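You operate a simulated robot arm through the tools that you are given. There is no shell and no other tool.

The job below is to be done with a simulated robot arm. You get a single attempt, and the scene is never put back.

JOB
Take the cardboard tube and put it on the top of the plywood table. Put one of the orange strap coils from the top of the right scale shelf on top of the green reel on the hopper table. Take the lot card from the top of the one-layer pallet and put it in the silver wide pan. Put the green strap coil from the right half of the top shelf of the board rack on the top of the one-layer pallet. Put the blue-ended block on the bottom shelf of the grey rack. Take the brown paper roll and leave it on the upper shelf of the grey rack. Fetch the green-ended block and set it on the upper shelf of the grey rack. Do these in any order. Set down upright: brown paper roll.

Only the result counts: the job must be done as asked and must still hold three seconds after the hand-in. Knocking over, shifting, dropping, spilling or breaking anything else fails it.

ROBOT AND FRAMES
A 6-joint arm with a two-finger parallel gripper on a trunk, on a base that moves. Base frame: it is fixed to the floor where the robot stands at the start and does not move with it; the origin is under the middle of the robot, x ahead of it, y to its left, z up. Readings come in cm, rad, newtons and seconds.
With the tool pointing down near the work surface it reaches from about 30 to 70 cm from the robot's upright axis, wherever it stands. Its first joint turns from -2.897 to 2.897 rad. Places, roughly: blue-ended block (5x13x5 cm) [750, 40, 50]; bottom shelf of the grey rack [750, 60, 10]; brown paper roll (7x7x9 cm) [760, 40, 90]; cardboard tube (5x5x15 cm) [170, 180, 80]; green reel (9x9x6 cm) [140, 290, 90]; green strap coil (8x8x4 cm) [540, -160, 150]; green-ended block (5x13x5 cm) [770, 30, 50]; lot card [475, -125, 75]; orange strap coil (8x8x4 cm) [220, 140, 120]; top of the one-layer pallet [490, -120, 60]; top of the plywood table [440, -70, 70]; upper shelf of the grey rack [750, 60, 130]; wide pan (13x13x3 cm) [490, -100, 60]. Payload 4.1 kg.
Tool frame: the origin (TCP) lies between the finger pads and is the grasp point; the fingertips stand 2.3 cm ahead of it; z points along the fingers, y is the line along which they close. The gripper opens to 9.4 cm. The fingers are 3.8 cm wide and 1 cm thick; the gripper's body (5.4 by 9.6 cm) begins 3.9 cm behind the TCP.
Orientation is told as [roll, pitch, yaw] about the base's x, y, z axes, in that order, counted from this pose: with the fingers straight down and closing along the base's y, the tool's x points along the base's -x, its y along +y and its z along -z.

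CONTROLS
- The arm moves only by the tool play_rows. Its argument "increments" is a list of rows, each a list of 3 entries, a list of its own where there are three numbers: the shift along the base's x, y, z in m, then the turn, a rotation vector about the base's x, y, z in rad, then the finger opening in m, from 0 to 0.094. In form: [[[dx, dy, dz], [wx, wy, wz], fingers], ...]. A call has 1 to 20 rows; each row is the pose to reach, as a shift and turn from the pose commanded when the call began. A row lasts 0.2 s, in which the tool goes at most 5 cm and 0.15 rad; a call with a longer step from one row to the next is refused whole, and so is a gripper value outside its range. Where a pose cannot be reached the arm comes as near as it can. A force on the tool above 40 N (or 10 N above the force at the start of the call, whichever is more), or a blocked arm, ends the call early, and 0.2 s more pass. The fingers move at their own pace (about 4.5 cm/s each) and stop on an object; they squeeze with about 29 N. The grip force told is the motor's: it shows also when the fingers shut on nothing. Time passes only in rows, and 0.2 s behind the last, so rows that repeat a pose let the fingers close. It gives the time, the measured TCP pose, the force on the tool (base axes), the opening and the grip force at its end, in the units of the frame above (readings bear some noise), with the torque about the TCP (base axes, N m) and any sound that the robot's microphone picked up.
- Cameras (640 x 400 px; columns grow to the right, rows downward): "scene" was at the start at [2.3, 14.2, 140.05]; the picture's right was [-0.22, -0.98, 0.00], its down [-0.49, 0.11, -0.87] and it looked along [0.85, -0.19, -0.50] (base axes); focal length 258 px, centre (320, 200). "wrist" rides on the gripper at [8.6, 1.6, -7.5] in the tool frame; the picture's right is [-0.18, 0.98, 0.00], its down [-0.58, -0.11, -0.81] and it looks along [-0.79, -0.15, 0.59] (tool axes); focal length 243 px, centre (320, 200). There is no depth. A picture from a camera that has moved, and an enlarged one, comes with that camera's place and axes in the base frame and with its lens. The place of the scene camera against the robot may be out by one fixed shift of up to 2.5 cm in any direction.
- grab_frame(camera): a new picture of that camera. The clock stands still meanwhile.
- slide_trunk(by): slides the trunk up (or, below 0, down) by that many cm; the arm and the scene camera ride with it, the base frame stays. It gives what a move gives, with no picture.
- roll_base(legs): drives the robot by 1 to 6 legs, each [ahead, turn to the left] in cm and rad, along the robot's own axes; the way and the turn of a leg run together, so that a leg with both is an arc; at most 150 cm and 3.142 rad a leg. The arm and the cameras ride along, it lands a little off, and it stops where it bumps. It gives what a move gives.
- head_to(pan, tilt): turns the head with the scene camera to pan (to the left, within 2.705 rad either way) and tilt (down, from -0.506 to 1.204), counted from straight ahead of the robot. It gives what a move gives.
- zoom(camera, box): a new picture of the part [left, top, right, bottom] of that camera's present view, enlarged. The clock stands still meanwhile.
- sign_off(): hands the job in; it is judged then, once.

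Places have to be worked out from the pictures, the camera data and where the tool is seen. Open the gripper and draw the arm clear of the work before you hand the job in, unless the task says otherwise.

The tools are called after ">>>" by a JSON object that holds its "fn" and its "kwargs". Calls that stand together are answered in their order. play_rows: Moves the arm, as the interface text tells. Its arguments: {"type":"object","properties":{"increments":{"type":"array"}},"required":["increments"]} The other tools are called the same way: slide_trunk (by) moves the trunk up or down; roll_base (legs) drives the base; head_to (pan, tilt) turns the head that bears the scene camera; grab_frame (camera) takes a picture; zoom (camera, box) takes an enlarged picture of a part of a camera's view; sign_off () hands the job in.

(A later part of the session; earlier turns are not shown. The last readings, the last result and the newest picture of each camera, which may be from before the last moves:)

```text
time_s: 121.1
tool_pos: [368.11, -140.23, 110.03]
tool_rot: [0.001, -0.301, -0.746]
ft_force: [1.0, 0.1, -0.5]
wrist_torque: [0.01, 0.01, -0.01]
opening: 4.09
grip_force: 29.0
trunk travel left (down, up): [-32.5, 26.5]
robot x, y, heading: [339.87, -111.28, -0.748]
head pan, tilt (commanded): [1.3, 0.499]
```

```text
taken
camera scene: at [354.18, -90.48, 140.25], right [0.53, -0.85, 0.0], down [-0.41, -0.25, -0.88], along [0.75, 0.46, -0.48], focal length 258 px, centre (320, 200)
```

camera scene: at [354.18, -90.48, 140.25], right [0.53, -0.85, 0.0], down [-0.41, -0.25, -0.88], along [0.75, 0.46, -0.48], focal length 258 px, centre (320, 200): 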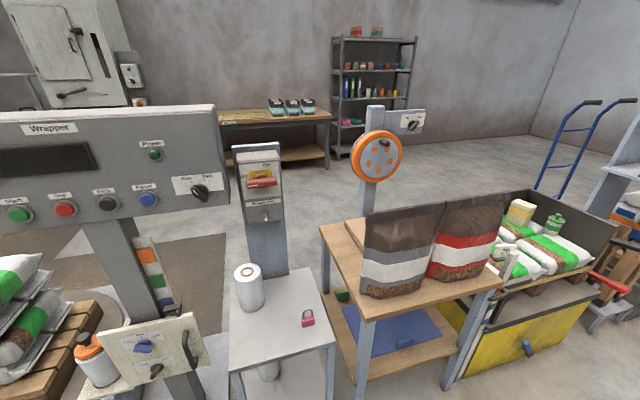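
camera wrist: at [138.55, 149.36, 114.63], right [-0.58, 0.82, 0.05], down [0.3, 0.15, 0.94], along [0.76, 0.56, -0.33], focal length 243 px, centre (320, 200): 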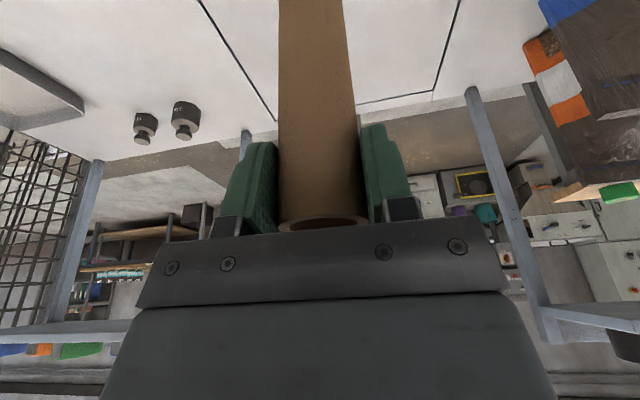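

I see the plywood table with two bags along its right front, a flat board at the back left, and a free strip at the left front. I enlarge it.

>>> {"fn": "zoom", "kwargs": {"camera": "scene", "box": [300, 190, 540, 340]}}

>>> {"fn": "zoom", "kwargs": {"camera": "scene", "box": [460, 170, 640, 282]}}

```text
2.67 times, centred on (420, 265) of scene
camera zoom: at [354.18, -90.48, 140.25], right [0.53, -0.85, 0.0], down [-0.41, -0.25, -0.88], along [0.75, 0.46, -0.48], focal length 687 px, centre (53, 27)
```

zoom: 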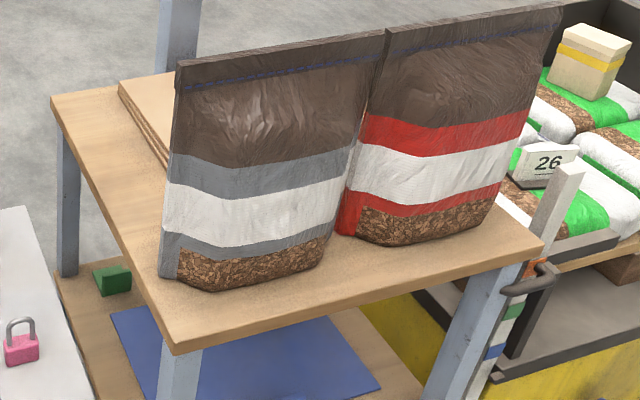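

```text
3.56 times, centred on (550, 226) of scene
camera zoom: at [354.18, -90.48, 140.25], right [0.53, -0.85, 0.0], down [-0.41, -0.25, -0.88], along [0.75, 0.46, -0.48], focal length 916 px, centre (-498, 108)
```

zoom: 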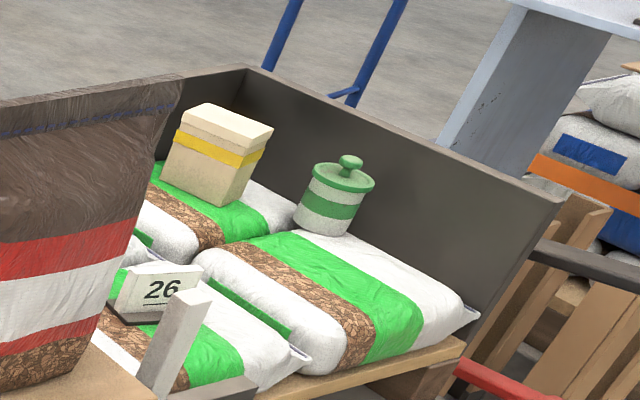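

There is a free strip about 8 cm deep along the front edge of the plywood table before the red bag. I drive to stand squarely in front of it.

>>> {"fn": "roll_base", "kwargs": {"legs": [[0, 0.4], [58, 0], [0, 1.176]]}}

>>> {"fn": "head_to", "kwargs": {"pan": 0.1, "tilt": 0.7}}

>>> {"fn": "grab_frame", "kwargs": {"camera": "scene"}}

>>> {"fn": "grab_frame", "kwargs": {"camera": "wrist"}}

```text
time_s: 128.5
tool_pos: [423.42, -103.51, 110.11]
tool_rot: [0.0, -0.299, 0.818]
ft_force: [0.2, -0.3, -0.8]
wrist_torque: [-0.01, 0.03, 0.04]
opening: 4.1
grip_force: 28.5
trunk travel left (down, up): [-32.5, 26.5]
robot x, y, heading: [394.37, -131.47, 0.817]
head pan, tilt (commanded): [1.3, 0.499]
```

```text
time_s: 129.9
tool_pos: [423.58, -103.53, 110.04]
tool_rot: [0.001, -0.301, 0.819]
ft_force: [-0.1, -0.1, 0.2]
wrist_torque: [0.03, -0.05, 0.01]
opening: 4.13
grip_force: 28.9
trunk travel left (down, up): [-32.5, 26.5]
robot x, y, heading: [394.11, -131.2, 0.815]
head pan, tilt (commanded): [0.099, 0.7]
```

```text
taken
camera scene: at [382.55, -118.07, 138.48], right [0.79, -0.61, 0.0], down [-0.39, -0.51, -0.77], along [0.47, 0.61, -0.64], focal length 258 px, centre (320, 200)
```

scene: 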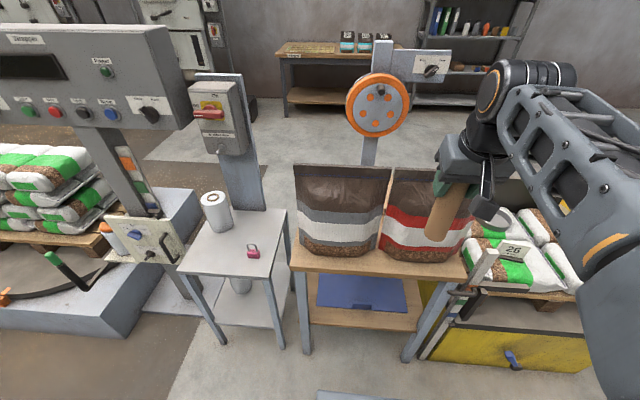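

```text
taken
camera wrist: at [415.11, -110.1, 114.65], right [-0.6, 0.8, 0.05], down [0.3, 0.16, 0.94], along [0.75, 0.58, -0.33], focal length 243 px, centre (320, 200)
```

wrist: 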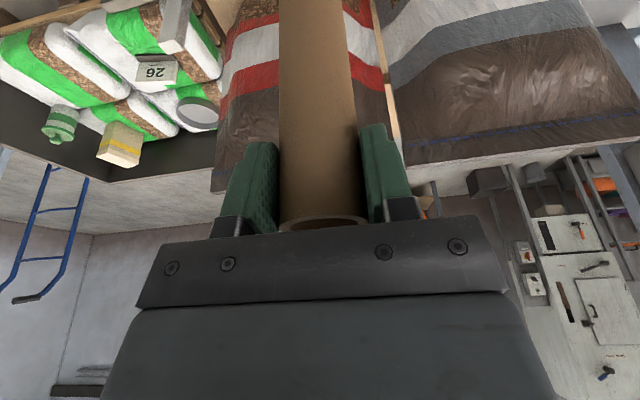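

The silver pan shows behind the card in the wrist view. There's a notch between the two bags at the table's front edge; I take (427,-91) as the tube's place and the table top at about 72.5. Moving the tube above it.

>>> {"fn": "play_rows", "kwargs": {"increments": [[[0.01, 0.03, -0.02], [0, 0, 0.02], 0.03], [[0.02, 0.06, -0.05], [0, 0, 0.04], 0.03], [[0.03, 0.095, -0.08], [0, 0, 0.04], 0.03], [[0.033, 0.127, -0.11], [0, 0, 0.04], 0.03], [[0.033, 0.127, -0.14], [0, 0, 0.04], 0.03], [[0.033, 0.127, -0.17], [0, 0, 0.04], 0.03]]}}

>>> {"fn": "grab_frame", "kwargs": {"camera": "scene"}}

>>> {"fn": "grab_frame", "kwargs": {"camera": "wrist"}}

>>> {"fn": "zoom", "kwargs": {"camera": "scene", "box": [300, 160, 480, 272]}}

```text
time_s: 131.3
tool_pos: [426.8, -90.7, 94.86]
tool_rot: [0.0, -0.335, 0.862]
ft_force: [-0.3, 2.8, 11.4]
wrist_torque: [0.02, -0.46, 0.13]
opening: 4.07
grip_force: 28.8
trunk travel left (down, up): [-32.5, 26.5]
robot x, y, heading: [394.15, -131.41, 0.822]
head pan, tilt (commanded): [0.099, 0.7]
stopped in row 6: the force on the tool passed its limit at 55 N (the readings are from after the stop); the commanded pose is now the measured one
```

```text
taken
camera scene: at [382.46, -118.13, 138.49], right [0.79, -0.61, 0.0], down [-0.39, -0.51, -0.77], along [0.47, 0.61, -0.64], focal length 258 px, centre (320, 200)
```

scene: 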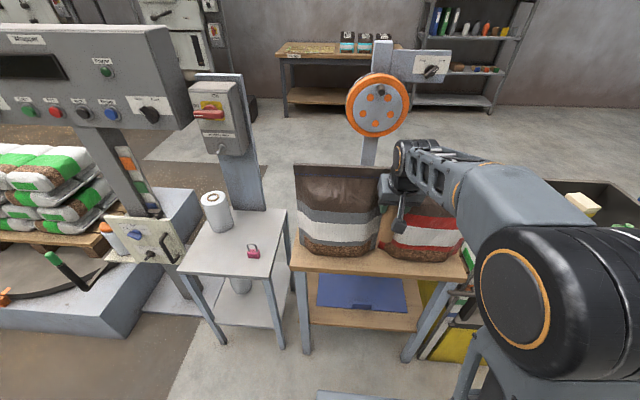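

```text
taken
camera wrist: at [418.62, -97.61, 99.08], right [-0.63, 0.77, 0.06], down [0.27, 0.15, 0.95], along [0.73, 0.62, -0.3], focal length 243 px, centre (320, 200)
```

wrist: 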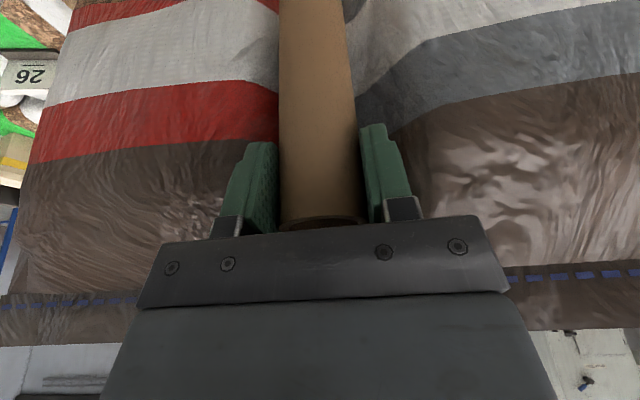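

```text
3.56 times, centred on (390, 216) of scene
camera zoom: at [382.46, -118.13, 138.49], right [0.79, -0.61, 0.0], down [-0.39, -0.51, -0.77], along [0.47, 0.61, -0.64], focal length 916 px, centre (71, 143)
```

zoom: 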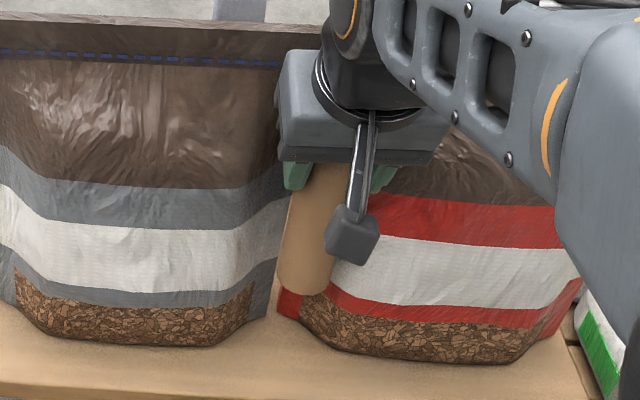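

The tube touched the bag while descending (55 N stop). I lift straight up at once, then draw back a little.

>>> {"fn": "play_rows", "kwargs": {"increments": [[[0, 0, 0.03], [0, 0, 0], 0.03], [[0, 0, 0.06], [0, 0, 0], 0.03], [[0, 0, 0.09], [0, 0, 0], 0.03], [[-0.02, -0.025, 0.1], [0, 0, 0], 0.03], [[-0.045, -0.05, 0.1], [0, 0, 0], 0.03], [[-0.07, -0.075, 0.1], [0, 0, 0], 0.03]]}}

>>> {"fn": "grab_frame", "kwargs": {"camera": "scene"}}

>>> {"fn": "grab_frame", "kwargs": {"camera": "wrist"}}

>>> {"fn": "zoom", "kwargs": {"camera": "scene", "box": [260, 150, 500, 300]}}

```text
time_s: 132.7
tool_pos: [419.78, -98.25, 104.49]
tool_rot: [-0.002, -0.329, 0.861]
ft_force: [0.8, 0.7, -0.8]
wrist_torque: [0.01, 0.02, 0.02]
opening: 4.09
grip_force: 29.2
trunk travel left (down, up): [-32.5, 26.5]
robot x, y, heading: [393.91, -131.49, 0.82]
head pan, tilt (commanded): [0.099, 0.7]
```

```text
taken
camera scene: at [382.56, -118.07, 138.48], right [0.79, -0.61, 0.0], down [-0.39, -0.51, -0.76], along [0.47, 0.61, -0.64], focal length 258 px, centre (320, 200)
```

scene: 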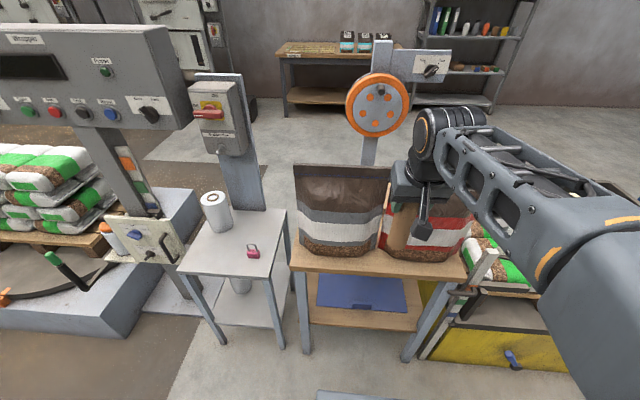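

```text
taken
camera wrist: at [411.6, -105.11, 108.83], right [-0.63, 0.77, 0.06], down [0.27, 0.15, 0.95], along [0.73, 0.62, -0.3], focal length 243 px, centre (320, 200)
```

wrist: 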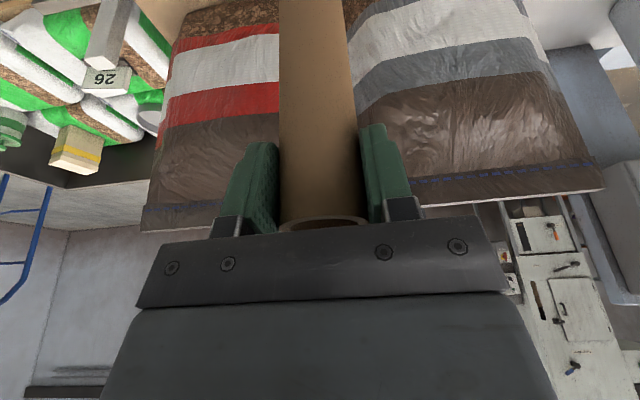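

```text
2.67 times, centred on (380, 225) of scene
camera zoom: at [382.56, -118.07, 138.48], right [0.79, -0.61, 0.0], down [-0.39, -0.51, -0.76], along [0.47, 0.61, -0.64], focal length 687 px, centre (160, 133)
```

zoom: 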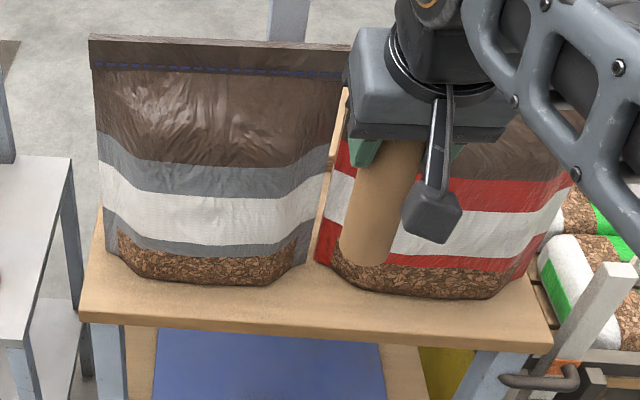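

The bag's bulge makes the front strip too shallow; the pictures show both bags still in place. The free area at the table's left back, left of the board, is better, so I back into position in front of the stool/table gap for that, with the tube held high.

>>> {"fn": "play_rows", "kwargs": {"increments": [[[0, 0, 0.04], [0, 0, 0], 0.03], [[-0.02, -0.02, 0.08], [0, 0, 0], 0.03], [[-0.03, -0.03, 0.12], [0, 0, 0], 0.03]]}}

>>> {"fn": "roll_base", "kwargs": {"legs": [[0, 1.567], [50, 0], [0, -1.547], [8, 0]]}}

>>> {"fn": "head_to", "kwargs": {"pan": -0.4, "tilt": 0.7}}

>>> {"fn": "grab_frame", "kwargs": {"camera": "scene"}}

```text
time_s: 133.5
tool_pos: [416.48, -101.15, 116.65]
tool_rot: [-0.001, -0.329, 0.859]
ft_force: [-0.9, 0.3, -0.7]
wrist_torque: [0.03, 0.01, -0.01]
opening: 4.11
grip_force: 29.2
trunk travel left (down, up): [-32.5, 26.5]
robot x, y, heading: [394.03, -131.18, 0.818]
head pan, tilt (commanded): [0.099, 0.7]
```

```text
time_s: 144.8
tool_pos: [382.3, -59.34, 116.59]
tool_rot: [-0.002, -0.328, 0.915]
ft_force: [0.3, 0.2, -0.1]
wrist_torque: [-0.01, 0.01, 0.0]
opening: 4.09
grip_force: 29.0
trunk travel left (down, up): [-32.5, 26.5]
robot x, y, heading: [361.14, -91.05, 0.872]
head pan, tilt (commanded): [0.099, 0.7]
```

```text
time_s: 145.7
tool_pos: [382.25, -59.47, 116.53]
tool_rot: [-0.001, -0.327, 0.914]
ft_force: [0.0, -0.5, -0.9]
wrist_torque: [0.02, -0.02, 0.0]
opening: 4.07
grip_force: 28.3
trunk travel left (down, up): [-32.5, 26.5]
robot x, y, heading: [361.88, -90.62, 0.875]
head pan, tilt (commanded): [-0.4, 0.7]
```

```text
taken
camera scene: at [352.01, -81.27, 138.48], right [0.45, -0.89, 0.0], down [-0.57, -0.29, -0.76], along [0.68, 0.35, -0.64], focal length 258 px, centre (320, 200)
```

scene: 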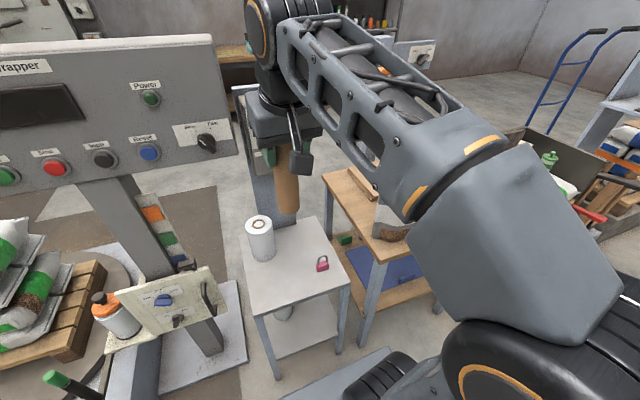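

I stand in front of the stool with the table's left side ahead right. I go 7 cm closer, square the tube's tilt, and swing the arm round toward the free area.

>>> {"fn": "roll_base", "kwargs": {"legs": [[7, 0]]}}

>>> {"fn": "play_rows", "kwargs": {"increments": [[[0, 0, 0.01], [-0.022, 0.017, 0], 0.03]]}}

>>> {"fn": "play_rows", "kwargs": {"increments": [[[0.037, -0.02, 0], [0, 0, -0.08], 0.03], [[0.075, -0.04, 0], [0, 0, -0.16], 0.03], [[0.112, -0.06, 0], [0, 0, -0.24], 0.03], [[0.15, -0.08, 0], [0, 0, -0.32], 0.03], [[0.187, -0.098, 0], [0, 0, -0.4], 0.03]]}}

>>> {"fn": "grab_frame", "kwargs": {"camera": "scene"}}

>>> {"fn": "grab_frame", "kwargs": {"camera": "wrist"}}

```text
time_s: 146.7
tool_pos: [386.89, -53.97, 116.67]
tool_rot: [-0.002, -0.326, 0.913]
ft_force: [-0.5, -0.4, 0.0]
wrist_torque: [-0.01, -0.01, 0.01]
opening: 4.09
grip_force: 28.7
trunk travel left (down, up): [-32.5, 26.5]
robot x, y, heading: [365.63, -85.38, 0.874]
head pan, tilt (commanded): [-0.4, 0.7]
```

```text
time_s: 147.1
tool_pos: [386.74, -54.05, 117.55]
tool_rot: [-0.002, -0.298, 0.914]
ft_force: [-0.4, 0.5, 0.1]
wrist_torque: [0.01, -0.02, 0.02]
opening: 4.09
grip_force: 29.4
trunk travel left (down, up): [-32.5, 26.5]
robot x, y, heading: [365.54, -85.38, 0.866]
head pan, tilt (commanded): [-0.4, 0.7]
```

```text
time_s: 148.3
tool_pos: [405.54, -63.72, 117.69]
tool_rot: [-0.002, -0.299, 0.513]
ft_force: [-0.3, 0.5, -0.6]
wrist_torque: [0.02, 0.01, -0.03]
opening: 4.12
grip_force: 28.2
trunk travel left (down, up): [-32.5, 26.5]
robot x, y, heading: [365.9, -85.56, 0.871]
head pan, tilt (commanded): [-0.4, 0.7]
```

```text
taken
camera scene: at [356.5, -75.96, 138.48], right [0.45, -0.89, 0.0], down [-0.57, -0.29, -0.77], along [0.68, 0.35, -0.64], focal length 258 px, centre (320, 200)
```

scene: 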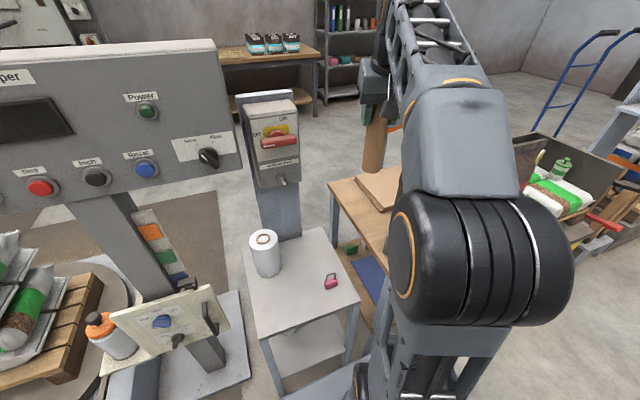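

```text
taken
camera wrist: at [395.56, -67.43, 122.27], right [-0.33, 0.94, 0.05], down [0.33, 0.06, 0.94], along [0.89, 0.33, -0.33], focal length 243 px, centre (320, 200)
```

wrist: 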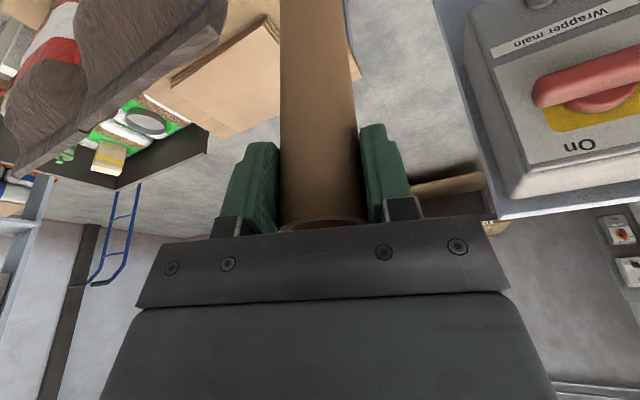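

The control box edge is about 20 cm off the planned line and the free area at (429,-56) is clear. I extend the tube over it while lowering somewhat.

>>> {"fn": "play_rows", "kwargs": {"increments": [[[0.039, 0.012, -0.02], [0, 0, 0], 0.03], [[0.078, 0.024, -0.04], [0, 0, 0], 0.03], [[0.117, 0.036, -0.06], [0, 0, 0], 0.03], [[0.156, 0.048, -0.08], [0, 0, 0], 0.03], [[0.195, 0.061, -0.1], [0, 0, 0], 0.03], [[0.235, 0.073, -0.12], [0, 0, 0], 0.03], [[0.235, 0.073, -0.15], [0, 0, 0], 0.03], [[0.235, 0.073, -0.18], [0, 0, 0], 0.03]]}}

>>> {"fn": "grab_frame", "kwargs": {"camera": "scene"}}

>>> {"fn": "grab_frame", "kwargs": {"camera": "wrist"}}

```text
time_s: 150.1
tool_pos: [429.27, -56.62, 99.55]
tool_rot: [-0.001, -0.3, 0.513]
ft_force: [0.9, 0.1, -0.9]
wrist_torque: [0.02, -0.01, -0.01]
opening: 4.08
grip_force: 28.7
out of reach, approached as far as the arm can: row 6, 7
trunk travel left (down, up): [-32.5, 26.5]
robot x, y, heading: [365.5, -85.74, 0.871]
head pan, tilt (commanded): [-0.4, 0.7]
```

```text
taken
camera scene: at [356.51, -75.95, 138.48], right [0.45, -0.89, 0.0], down [-0.57, -0.29, -0.76], along [0.68, 0.35, -0.64], focal length 258 px, centre (320, 200)
```

scene: 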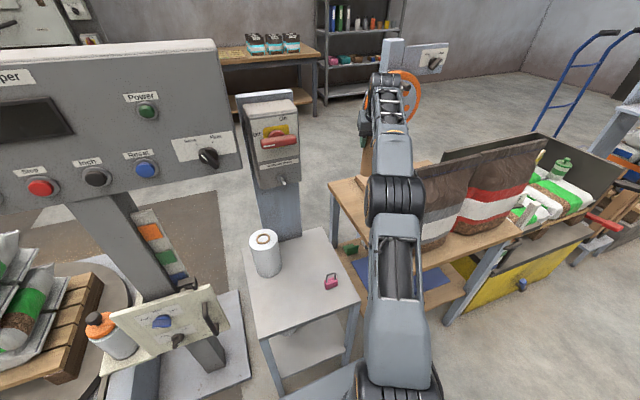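

```text
taken
camera wrist: at [419.24, -60.29, 104.25], right [-0.33, 0.94, 0.05], down [0.33, 0.06, 0.94], along [0.88, 0.33, -0.33], focal length 243 px, centre (320, 200)
```

wrist: 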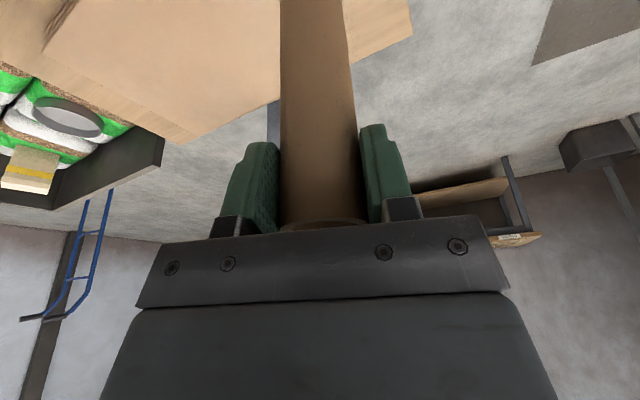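

The tube is over the free area; the forearm runs close to the grey bag's left edge. I check that clearance before lowering.

>>> {"fn": "zoom", "kwargs": {"camera": "scene", "box": [320, 60, 480, 260]}}

>>> {"fn": "head_to", "kwargs": {"pan": -0.45, "tilt": 0.3}}

>>> {"fn": "grab_frame", "kwargs": {"camera": "scene"}}

```text
2.00 times, centred on (400, 160) of scene
camera zoom: at [356.51, -75.95, 138.48], right [0.45, -0.89, 0.0], down [-0.57, -0.29, -0.76], along [0.68, 0.35, -0.64], focal length 515 px, centre (160, 280)
```

zoom: 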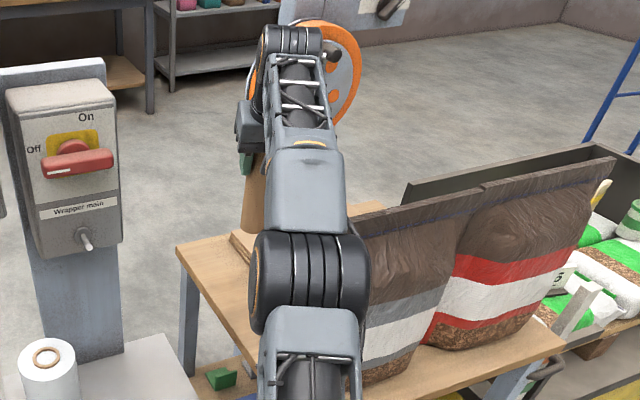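

```text
time_s: 151.0
tool_pos: [429.17, -56.66, 99.71]
tool_rot: [-0.002, -0.299, 0.513]
ft_force: [0.4, 0.4, -0.8]
wrist_torque: [0.02, 0.0, -0.01]
opening: 4.08
grip_force: 28.9
trunk travel left (down, up): [-32.5, 26.5]
robot x, y, heading: [366.0, -85.44, 0.868]
head pan, tilt (commanded): [-0.45, 0.3]
```

```text
taken
camera scene: at [357.46, -76.0, 142.08], right [0.41, -0.91, 0.0], down [-0.27, -0.12, -0.95], along [0.87, 0.39, -0.3], focal length 258 px, centre (320, 200)
```

scene: 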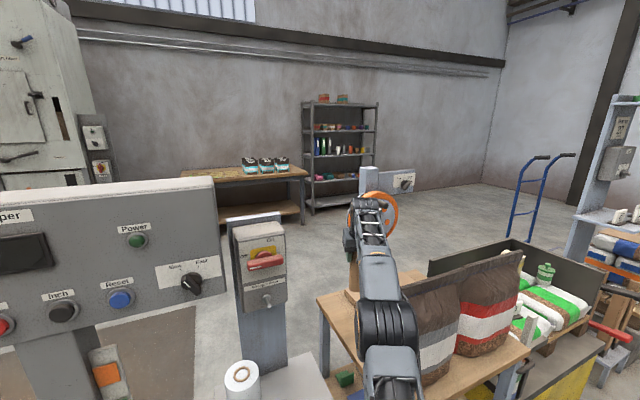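

The forearm would pass too close to the grey bag. I draw the arm back the way it came and shift the robot about 10 cm to the left for a better line.

>>> {"fn": "play_rows", "kwargs": {"increments": [[[0, 0, 0.03], [0, 0, 0], 0.03], [[-0.039, -0.012, 0.05], [0, 0, 0], 0.03], [[-0.078, -0.024, 0.07], [0, 0, 0], 0.03], [[-0.117, -0.036, 0.09], [0, 0, 0], 0.03], [[-0.156, -0.048, 0.11], [0, 0, 0], 0.03], [[-0.195, -0.061, 0.13], [0, 0, 0], 0.03], [[-0.235, -0.073, 0.15], [0, 0, 0], 0.03]]}}

>>> {"fn": "roll_base", "kwargs": {"legs": [[-22, 0], [0, 0.45], [22, 0], [0, -0.45], [2, 0]]}}

>>> {"fn": "grab_frame", "kwargs": {"camera": "scene"}}

>>> {"fn": "grab_frame", "kwargs": {"camera": "wrist"}}

```text
time_s: 152.6
tool_pos: [405.45, -63.62, 114.69]
tool_rot: [-0.001, -0.299, 0.514]
ft_force: [0.6, 0.6, -1.2]
wrist_torque: [0.01, 0.04, 0.04]
opening: 4.09
grip_force: 29.2
out of reach, approached as far as the arm can: row 1
trunk travel left (down, up): [-32.5, 26.5]
robot x, y, heading: [366.07, -85.41, 0.871]
head pan, tilt (commanded): [-0.45, 0.3]
```

```text
time_s: 158.5
tool_pos: [397.75, -56.68, 114.7]
tool_rot: [-0.002, -0.299, 0.53]
ft_force: [0.5, -0.6, 0.0]
wrist_torque: [0.0, -0.02, 0.0]
opening: 4.06
grip_force: 29.3
trunk travel left (down, up): [-32.5, 26.5]
robot x, y, heading: [358.66, -79.1, 0.891]
head pan, tilt (commanded): [-0.45, 0.3]
```

```text
taken
camera scene: at [349.89, -69.84, 142.09], right [0.42, -0.91, 0.0], down [-0.27, -0.13, -0.96], along [0.86, 0.41, -0.3], focal length 258 px, centre (320, 200)
```

scene: 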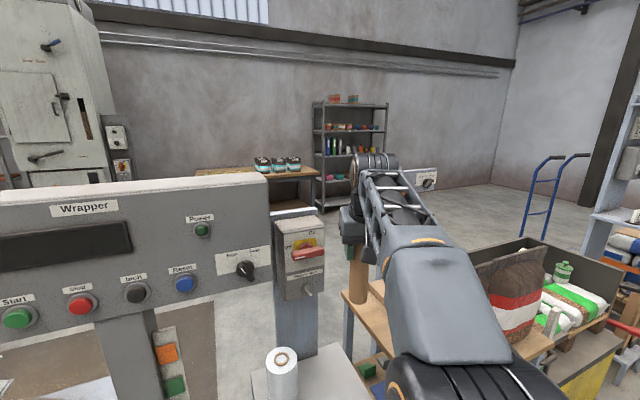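

```text
taken
camera wrist: at [387.94, -60.53, 119.44], right [-0.35, 0.94, 0.05], down [0.33, 0.07, 0.94], along [0.88, 0.34, -0.33], focal length 243 px, centre (320, 200)
```

wrist: 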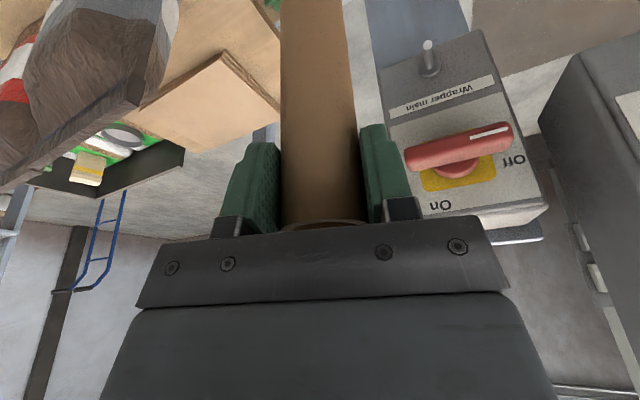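

Now the line is better. I extend again toward (425,-58), lowering to about z 100, and look.

>>> {"fn": "play_rows", "kwargs": {"increments": [[[0.04, -0.002, -0.01], [0, 0, -0.03], 0.03], [[0.08, -0.004, -0.025], [0, 0, -0.06], 0.03], [[0.12, -0.006, -0.04], [0, 0, -0.09], 0.03], [[0.16, -0.008, -0.055], [0, 0, -0.12], 0.03], [[0.2, -0.01, -0.07], [0, 0, -0.15], 0.03], [[0.24, -0.012, -0.085], [0, 0, -0.18], 0.03], [[0.273, -0.014, -0.1], [0, 0, -0.18], 0.03], [[0.273, -0.014, -0.14], [0, 0, -0.18], 0.03]]}}

>>> {"fn": "head_to", "kwargs": {"pan": -0.5, "tilt": 0.6}}

>>> {"fn": "grab_frame", "kwargs": {"camera": "scene"}}

>>> {"fn": "grab_frame", "kwargs": {"camera": "wrist"}}

```text
time_s: 160.3
tool_pos: [424.5, -58.29, 100.4]
tool_rot: [-0.003, -0.3, 0.351]
ft_force: [0.4, 0.0, 0.1]
wrist_torque: [0.02, 0.01, 0.0]
opening: 4.08
grip_force: 29.1
out of reach, approached as far as the arm can: row 6, 7, 8
trunk travel left (down, up): [-32.5, 26.5]
robot x, y, heading: [358.62, -79.16, 0.889]
head pan, tilt (commanded): [-0.45, 0.3]
```

```text
time_s: 161.1
tool_pos: [424.51, -58.25, 100.34]
tool_rot: [-0.002, -0.299, 0.35]
ft_force: [-0.1, 0.2, -0.9]
wrist_torque: [-0.01, 0.01, 0.0]
opening: 4.09
grip_force: 28.7
trunk travel left (down, up): [-32.5, 26.5]
robot x, y, heading: [358.68, -79.47, 0.888]
head pan, tilt (commanded): [-0.499, 0.6]
```

```text
taken
camera scene: at [349.63, -70.44, 139.35], right [0.38, -0.93, 0.0], down [-0.52, -0.21, -0.83], along [0.76, 0.31, -0.56], focal length 258 px, centre (320, 200)
```

scene: 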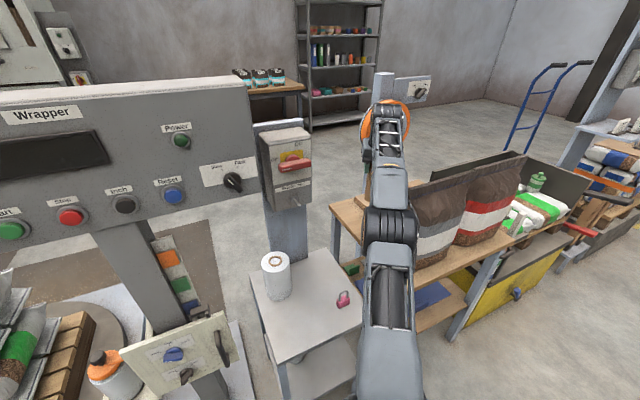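

```text
taken
camera wrist: at [414.08, -60.32, 105.05], right [-0.17, 0.98, 0.05], down [0.34, 0.01, 0.94], along [0.93, 0.18, -0.33], focal length 243 px, centre (320, 200)
```

wrist: 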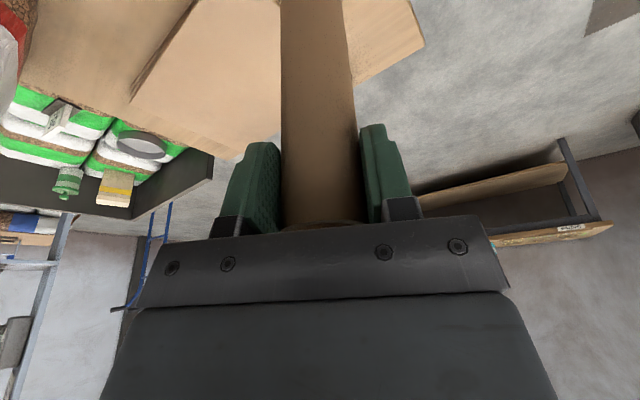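

The tube hangs over the free area between the table's left edge and the board, with the forearm clear of the bag. I lower it slowly toward the table top.

>>> {"fn": "play_rows", "kwargs": {"increments": [[[0.003, 0, -0.04], [0, 0, 0], 0.03], [[0.005, 0, -0.08], [0, 0, 0], 0.03], [[0.005, 0, -0.115], [0, 0, 0], 0.03], [[0.005, 0, -0.125], [0, 0, 0], 0.03], [[0.005, 0, -0.135], [0, 0, 0], 0.03], [[0.005, 0, -0.142], [0, 0, 0], 0.03], [[0.005, 0, -0.149], [0, 0, 0], 0.03]]}}

>>> {"fn": "grab_frame", "kwargs": {"camera": "scene"}}

>>> {"fn": "grab_frame", "kwargs": {"camera": "wrist"}}

```text
time_s: 162.7
tool_pos: [424.91, -58.22, 85.47]
tool_rot: [-0.001, -0.299, 0.351]
ft_force: [-1.0, -0.3, -1.4]
wrist_torque: [-0.01, 0.03, 0.0]
opening: 4.09
grip_force: 29.2
trunk travel left (down, up): [-32.5, 26.5]
robot x, y, heading: [358.58, -79.19, 0.89]
head pan, tilt (commanded): [-0.499, 0.6]
```

```text
taken
camera scene: at [349.63, -70.44, 139.34], right [0.38, -0.93, 0.0], down [-0.52, -0.21, -0.83], along [0.76, 0.31, -0.56], focal length 258 px, centre (320, 200)
```

scene: 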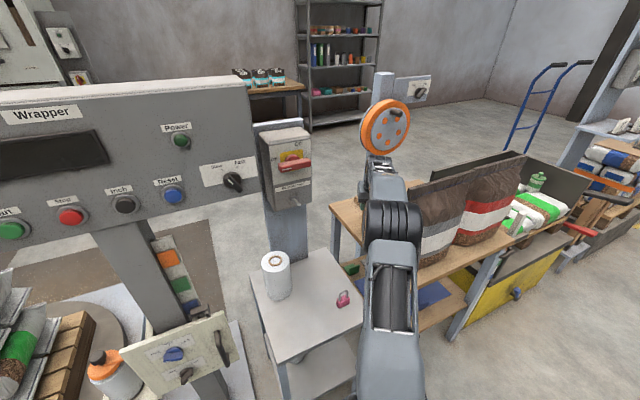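

```text
taken
camera wrist: at [414.48, -60.26, 90.12], right [-0.17, 0.98, 0.05], down [0.34, 0.01, 0.94], along [0.93, 0.18, -0.33], focal length 243 px, centre (320, 200)
```

wrist: 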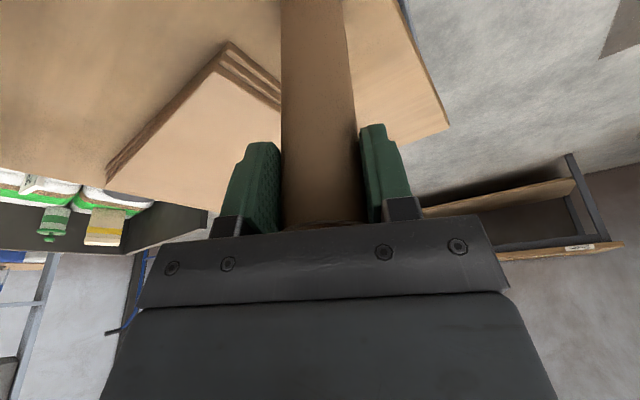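

No contact yet at TCP z 85.5. I keep lowering in half-centimetre rows until the tube touches.

>>> {"fn": "play_rows", "kwargs": {"increments": [[[0, 0, -0.004], [0, 0, 0], 0.03], [[0, 0, -0.008], [0, 0, 0], 0.03], [[0, 0, -0.012], [0, 0, 0], 0.03], [[0, 0, -0.016], [0, 0, 0], 0.03], [[0, 0, -0.02], [0, 0, 0], 0.03]]}}

```text
time_s: 163.9
tool_pos: [424.96, -58.33, 84.01]
tool_rot: [-0.001, -0.306, 0.351]
ft_force: [0.8, -0.4, 24.6]
wrist_torque: [0.21, -0.25, 0.05]
opening: 4.14
grip_force: 28.8
trunk travel left (down, up): [-32.5, 26.5]
robot x, y, heading: [358.66, -79.4, 0.89]
head pan, tilt (commanded): [-0.499, 0.6]
```

The tube stands on the table (24.6 N up). I ease the load, open the fingers partly, and rise straight up.

>>> {"fn": "play_rows", "kwargs": {"increments": [[[0, 0, 0.005], [0, 0, 0], 0.03], [[0, 0, 0.005], [0, 0, 0], 0.045], [[0, 0, 0.005], [0, 0, 0], 0.06], [[0, 0, 0.005], [0, 0, 0], 0.07], [[0, 0, 0.005], [0, 0, 0], 0.07], [[0, 0, 0.03], [0, 0, 0], 0.07], [[0, 0, 0.06], [0, 0, 0], 0.07], [[0, 0, 0.1], [0, 0, 0], 0.07], [[-0.03, -0.01, 0.12], [0, 0, 0], 0.07]]}}

>>> {"fn": "grab_frame", "kwargs": {"camera": "wrist"}}

>>> {"fn": "grab_frame", "kwargs": {"camera": "scene"}}

```text
time_s: 165.9
tool_pos: [421.64, -59.39, 95.59]
tool_rot: [-0.003, -0.298, 0.351]
ft_force: [0.4, -0.5, -0.4]
wrist_torque: [0.02, 0.0, -0.03]
opening: 6.99
grip_force: 0.0
trunk travel left (down, up): [-32.5, 26.5]
robot x, y, heading: [358.33, -79.8, 0.886]
head pan, tilt (commanded): [-0.499, 0.6]
```

```text
taken
camera wrist: at [411.35, -61.48, 100.2], right [-0.17, 0.98, 0.05], down [0.34, 0.01, 0.94], along [0.93, 0.18, -0.33], focal length 243 px, centre (320, 200)
```

wrist: 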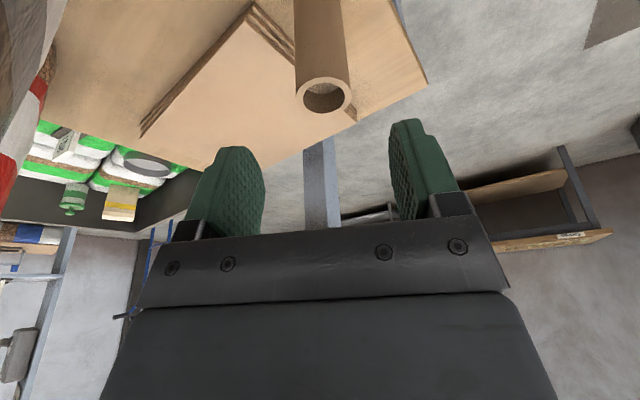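

```text
taken
camera scene: at [349.66, -70.43, 139.34], right [0.38, -0.93, 0.0], down [-0.52, -0.21, -0.82], along [0.76, 0.31, -0.57], focal length 258 px, centre (320, 200)
```

scene: 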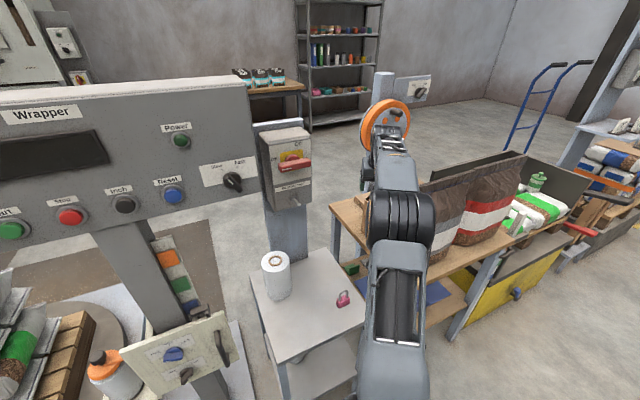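

The tube stands upright and free on the table. I rise and draw the arm back to me, then take a look at the table from the scene camera.

>>> {"fn": "play_rows", "kwargs": {"increments": [[[-0.015, -0.005, 0.04], [0, 0, 0], 0.07], [[-0.03, -0.01, 0.08], [0, 0, 0], 0.07], [[-0.05, -0.016, 0.12], [0, 0, 0], 0.07], [[-0.08, -0.025, 0.15], [0, 0, 0], 0.07], [[-0.12, -0.038, 0.17], [0, 0, 0], 0.07], [[-0.16, -0.05, 0.18], [0, 0, 0], 0.07], [[-0.2, -0.063, 0.19], [0, 0, 0], 0.07], [[-0.24, -0.075, 0.19], [0, 0, 0], 0.07], [[-0.27, -0.085, 0.19], [0, 0, 0], 0.07]]}}

>>> {"fn": "grab_frame", "kwargs": {"camera": "scene"}}

```text
time_s: 167.9
tool_pos: [394.91, -67.62, 114.58]
tool_rot: [-0.001, -0.299, 0.351]
ft_force: [1.3, -0.4, -0.9]
wrist_torque: [0.0, 0.0, 0.01]
opening: 7.01
grip_force: 0.1
trunk travel left (down, up): [-32.5, 26.5]
robot x, y, heading: [358.6, -79.32, 0.89]
head pan, tilt (commanded): [-0.499, 0.6]
```

```text
taken
camera scene: at [349.61, -70.44, 139.34], right [0.38, -0.93, 0.0], down [-0.52, -0.21, -0.83], along [0.76, 0.31, -0.56], focal length 258 px, centre (320, 200)
```

scene: 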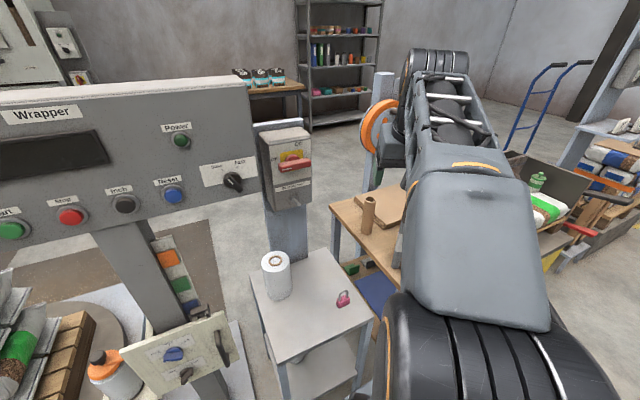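

The tube stands well on the plywood table. Next I drive to stand in front of the one-layer pallet.

>>> {"fn": "roll_base", "kwargs": {"legs": [[-18, 0], [0, -1.576], [115, 0], [0, 1.53]]}}

>>> {"fn": "head_to", "kwargs": {"pan": 0.0, "tilt": 0.65}}

>>> {"fn": "grab_frame", "kwargs": {"camera": "scene"}}

>>> {"fn": "grab_frame", "kwargs": {"camera": "wrist"}}

```text
time_s: 182.6
tool_pos: [475.06, -155.53, 114.56]
tool_rot: [-0.003, -0.298, 0.329]
ft_force: [-0.2, 0.6, 0.1]
wrist_torque: [-0.02, 0.01, -0.03]
opening: 7.0
grip_force: 0.0
trunk travel left (down, up): [-32.5, 26.5]
robot x, y, heading: [438.51, -166.17, 0.867]
head pan, tilt (commanded): [-0.499, 0.6]
```

```text
time_s: 183.5
tool_pos: [474.98, -155.6, 114.58]
tool_rot: [-0.002, -0.3, 0.329]
ft_force: [0.4, -0.5, 0.5]
wrist_torque: [-0.02, -0.03, 0.03]
opening: 6.99
grip_force: 0.1
trunk travel left (down, up): [-32.5, 26.5]
robot x, y, heading: [438.39, -166.03, 0.868]
head pan, tilt (commanded): [0.0, 0.649]
```

```text
taken
camera scene: at [427.04, -153.91, 138.91], right [0.76, -0.65, 0.0], down [-0.39, -0.46, -0.8], along [0.52, 0.61, -0.6], focal length 258 px, centre (320, 200)
```

scene: 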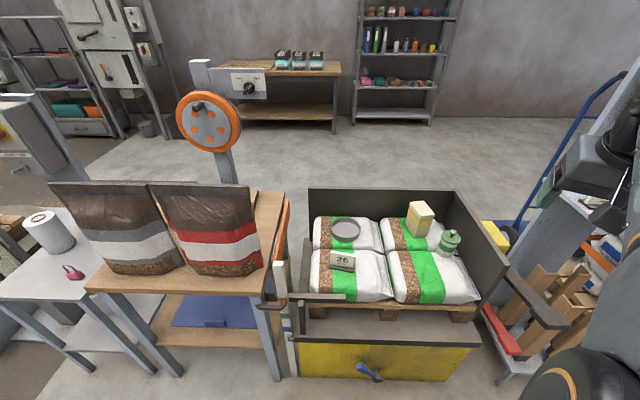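

```text
taken
camera wrist: at [464.53, -157.41, 119.21], right [-0.15, 0.99, 0.05], down [0.34, 0.0, 0.94], along [0.93, 0.16, -0.33], focal length 243 px, centre (320, 200)
```

wrist: 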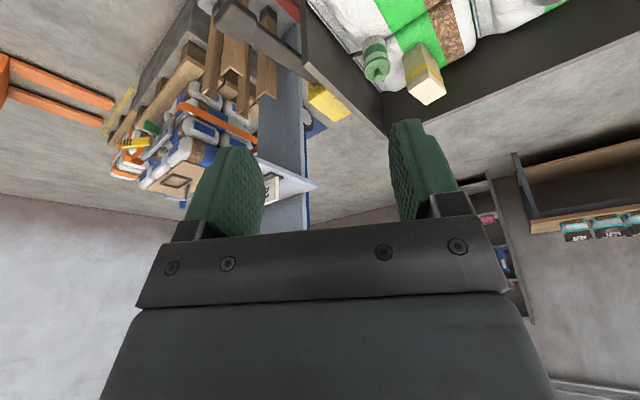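

I see the card 26 on the front-left bag, the silver pan on the back-left bag, and free room on the front-right bag. I enlarge this.

>>> {"fn": "zoom", "kwargs": {"camera": "scene", "box": [280, 180, 500, 318]}}

>>> {"fn": "zoom", "kwargs": {"camera": "scene", "box": [310, 210, 400, 266]}}

>>> {"fn": "head_to", "kwargs": {"pan": -0.7, "tilt": 0.1}}

>>> {"fn": "grab_frame", "kwargs": {"camera": "scene"}}

```text
2.90 times, centred on (390, 249) of scene
camera zoom: at [427.04, -153.91, 138.91], right [0.76, -0.65, 0.0], down [-0.39, -0.46, -0.8], along [0.52, 0.61, -0.6], focal length 747 px, centre (117, 58)
```

zoom: 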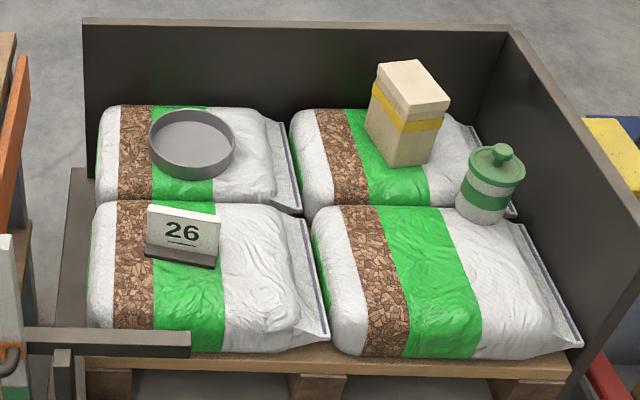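

```text
7.11 times, centred on (355, 238) of scene
camera zoom: at [427.04, -153.91, 138.91], right [0.76, -0.65, 0.0], down [-0.39, -0.46, -0.8], along [0.52, 0.61, -0.6], focal length 1833 px, centre (71, -70)
```

zoom: 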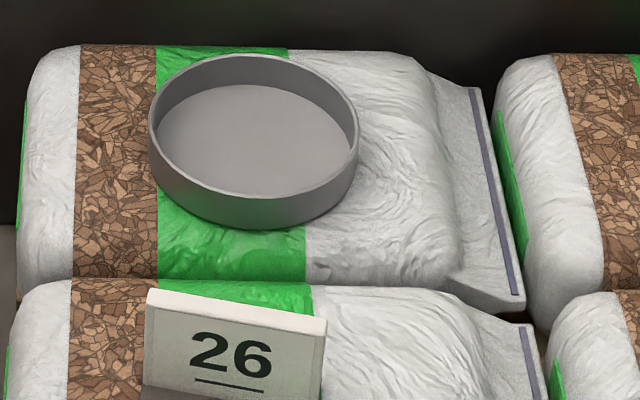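

```text
time_s: 184.6
tool_pos: [474.88, -155.55, 114.55]
tool_rot: [-0.002, -0.299, 0.331]
ft_force: [0.7, -0.6, -0.1]
wrist_torque: [-0.03, -0.03, 0.01]
opening: 7.0
grip_force: 0.0
trunk travel left (down, up): [-32.5, 26.5]
robot x, y, heading: [438.69, -165.97, 0.863]
head pan, tilt (commanded): [-0.7, 0.099]
```

```text
taken
camera scene: at [430.48, -158.99, 143.95], right [0.17, -0.99, 0.0], down [-0.1, -0.02, -0.99], along [0.98, 0.17, -0.1], focal length 258 px, centre (320, 200)
```

scene: 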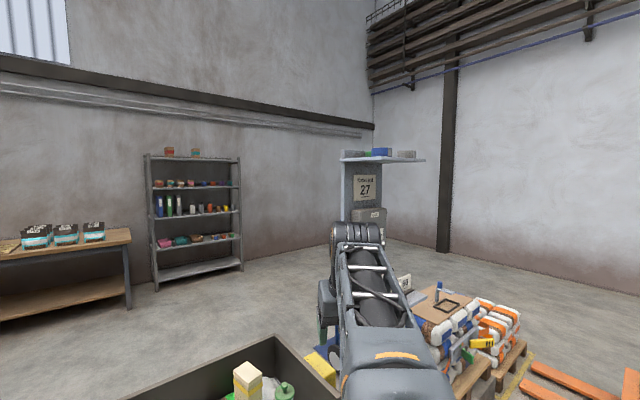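

Triangulating from two views, the card centre is near (472,-113,65) and the pan near (486,-101), bag tops about z 62. I check how much room my base has in front.

>>> {"fn": "head_to", "kwargs": {"pan": 0.0, "tilt": 1.15}}

>>> {"fn": "grab_frame", "kwargs": {"camera": "scene"}}

```text
time_s: 185.9
tool_pos: [474.92, -155.63, 114.58]
tool_rot: [-0.001, -0.298, 0.33]
ft_force: [0.0, -0.6, -0.1]
wrist_torque: [0.02, 0.0, -0.03]
opening: 7.03
grip_force: 0.0
trunk travel left (down, up): [-32.5, 26.5]
robot x, y, heading: [438.31, -166.27, 0.864]
head pan, tilt (commanded): [0.0, 1.15]
```

```text
taken
camera scene: at [425.27, -155.98, 135.17], right [0.76, -0.65, 0.0], down [-0.59, -0.69, -0.41], along [0.27, 0.31, -0.91], focal length 258 px, centre (320, 200)
```

scene: 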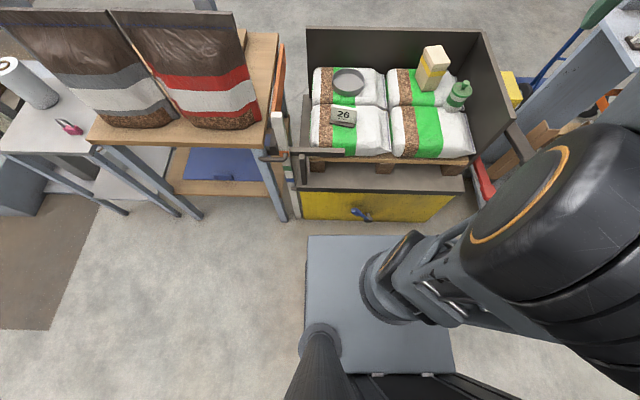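

The lift front is 44 cm ahead with a knob protruding, so I'll only go 10 cm closer. First I swing the arm to the front centre and tilt the tool to 0.5 rad so the card can be turned and carried upright into the pan.

>>> {"fn": "play_rows", "kwargs": {"increments": [[[-0.02, 0.035, 0], [0.013, -0.038, 0], 0.07], [[-0.04, 0.07, 0], [0.026, -0.076, 0], 0.07], [[-0.06, 0.105, 0], [0.039, -0.114, 0], 0.07], [[-0.08, 0.14, 0], [0.052, -0.152, 0], 0.07], [[-0.1, 0.175, 0], [0.065, -0.189, 0], 0.07], [[-0.107, 0.2, 0], [0.065, -0.189, 0], 0.07]]}}

>>> {"fn": "play_rows", "kwargs": {"increments": [[[0, 0, 0], [0, 0, 0.14], 0.07], [[0, 0, 0], [0, 0, 0.28], 0.07], [[0, 0, 0], [0, 0, 0.42], 0.07], [[0, 0, 0], [0, 0, 0.56], 0.07], [[0, 0, 0], [0, 0, 0.7], 0.07], [[0, 0, 0], [0, 0, 0.84], 0.07], [[0, 0, 0], [0, 0, 0.98], 0.07], [[0, 0, 0], [0, 0, 1.12], 0.07], [[0, 0, 0], [0, 0, 1.26], 0.07], [[0, 0, 0], [0, 0, 1.4], 0.07], [[0, 0, 0], [0, 0, 1.54], 0.07], [[0, 0, 0], [0, 0, 1.68], 0.07], [[0, 0, 0], [0, 0, 1.82], 0.07], [[0, 0, 0], [0, 0, 1.92], 0.07]]}}

>>> {"fn": "roll_base", "kwargs": {"legs": [[10, 0]]}}

>>> {"fn": "slide_trunk", "kwargs": {"by": -15}}

>>> {"fn": "head_to", "kwargs": {"pan": 0.0, "tilt": 0.8}}

>>> {"fn": "grab_frame", "kwargs": {"camera": "scene"}}

>>> {"fn": "grab_frame", "kwargs": {"camera": "wrist"}}

```text
time_s: 187.3
tool_pos: [464.12, -135.43, 114.78]
tool_rot: [0.0, -0.499, 0.326]
ft_force: [0.9, -1.0, -0.6]
wrist_torque: [-0.02, -0.03, 0.01]
opening: 6.99
grip_force: 0.1
trunk travel left (down, up): [-32.5, 26.5]
robot x, y, heading: [438.14, -166.26, 0.866]
head pan, tilt (commanded): [0.0, 1.15]
```

```text
time_s: 190.3
tool_pos: [464.27, -135.65, 114.58]
tool_rot: [-0.002, -0.499, 2.251]
ft_force: [-0.4, 0.3, -0.4]
wrist_torque: [-0.03, -0.01, 0.0]
opening: 7.0
grip_force: 0.0
trunk travel left (down, up): [-32.5, 26.5]
robot x, y, heading: [438.88, -166.25, 0.863]
head pan, tilt (commanded): [0.0, 1.15]
```

```text
time_s: 191.4
tool_pos: [470.85, -127.86, 114.56]
tool_rot: [-0.001, -0.499, 2.249]
ft_force: [-0.1, 0.0, -0.1]
wrist_torque: [-0.01, 0.01, 0.04]
opening: 6.99
grip_force: 0.1
trunk travel left (down, up): [-32.5, 26.5]
robot x, y, heading: [445.03, -158.22, 0.868]
head pan, tilt (commanded): [0.0, 1.15]
```

```text
time_s: 193.2
tool_pos: [470.75, -127.83, 99.54]
tool_rot: [0.0, -0.498, 2.249]
ft_force: [-0.2, 0.0, 0.1]
wrist_torque: [-0.03, -0.01, 0.02]
opening: 7.02
grip_force: 0.0
trunk travel left (down, up): [-17.5, 41.5]
robot x, y, heading: [445.31, -158.67, 0.861]
head pan, tilt (commanded): [0.0, 1.15]
```

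```text
time_s: 194.0
tool_pos: [470.83, -127.94, 99.57]
tool_rot: [0.0, -0.498, 2.25]
ft_force: [-0.1, 0.3, -0.3]
wrist_torque: [0.0, -0.01, -0.01]
opening: 6.99
grip_force: 0.1
trunk travel left (down, up): [-17.5, 41.5]
robot x, y, heading: [445.0, -158.47, 0.866]
head pan, tilt (commanded): [0.0, 0.799]
```

```text
taken
camera scene: at [433.18, -146.68, 122.65], right [0.76, -0.65, 0.0], down [-0.46, -0.55, -0.7], along [0.45, 0.53, -0.72], focal length 258 px, centre (320, 200)
```

scene: 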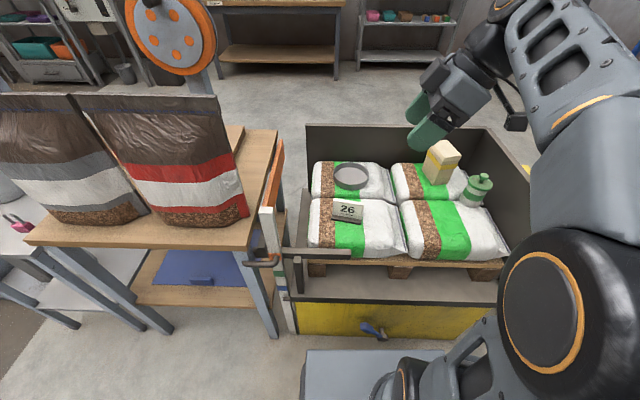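

```text
taken
camera wrist: at [476.53, -137.54, 102.04], right [-0.87, -0.49, 0.09], down [0.01, 0.17, 0.99], along [-0.5, 0.86, -0.14], focal length 243 px, centre (320, 200)
```

wrist: 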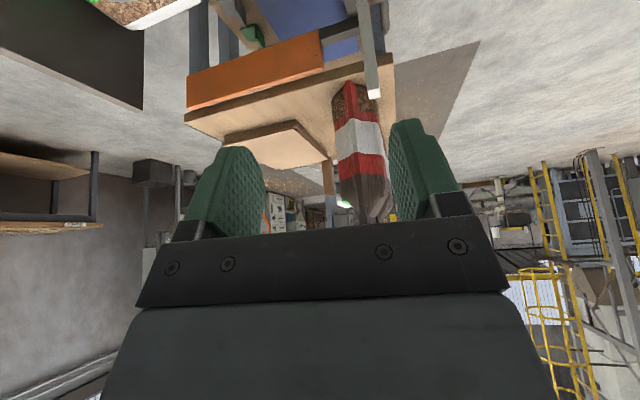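

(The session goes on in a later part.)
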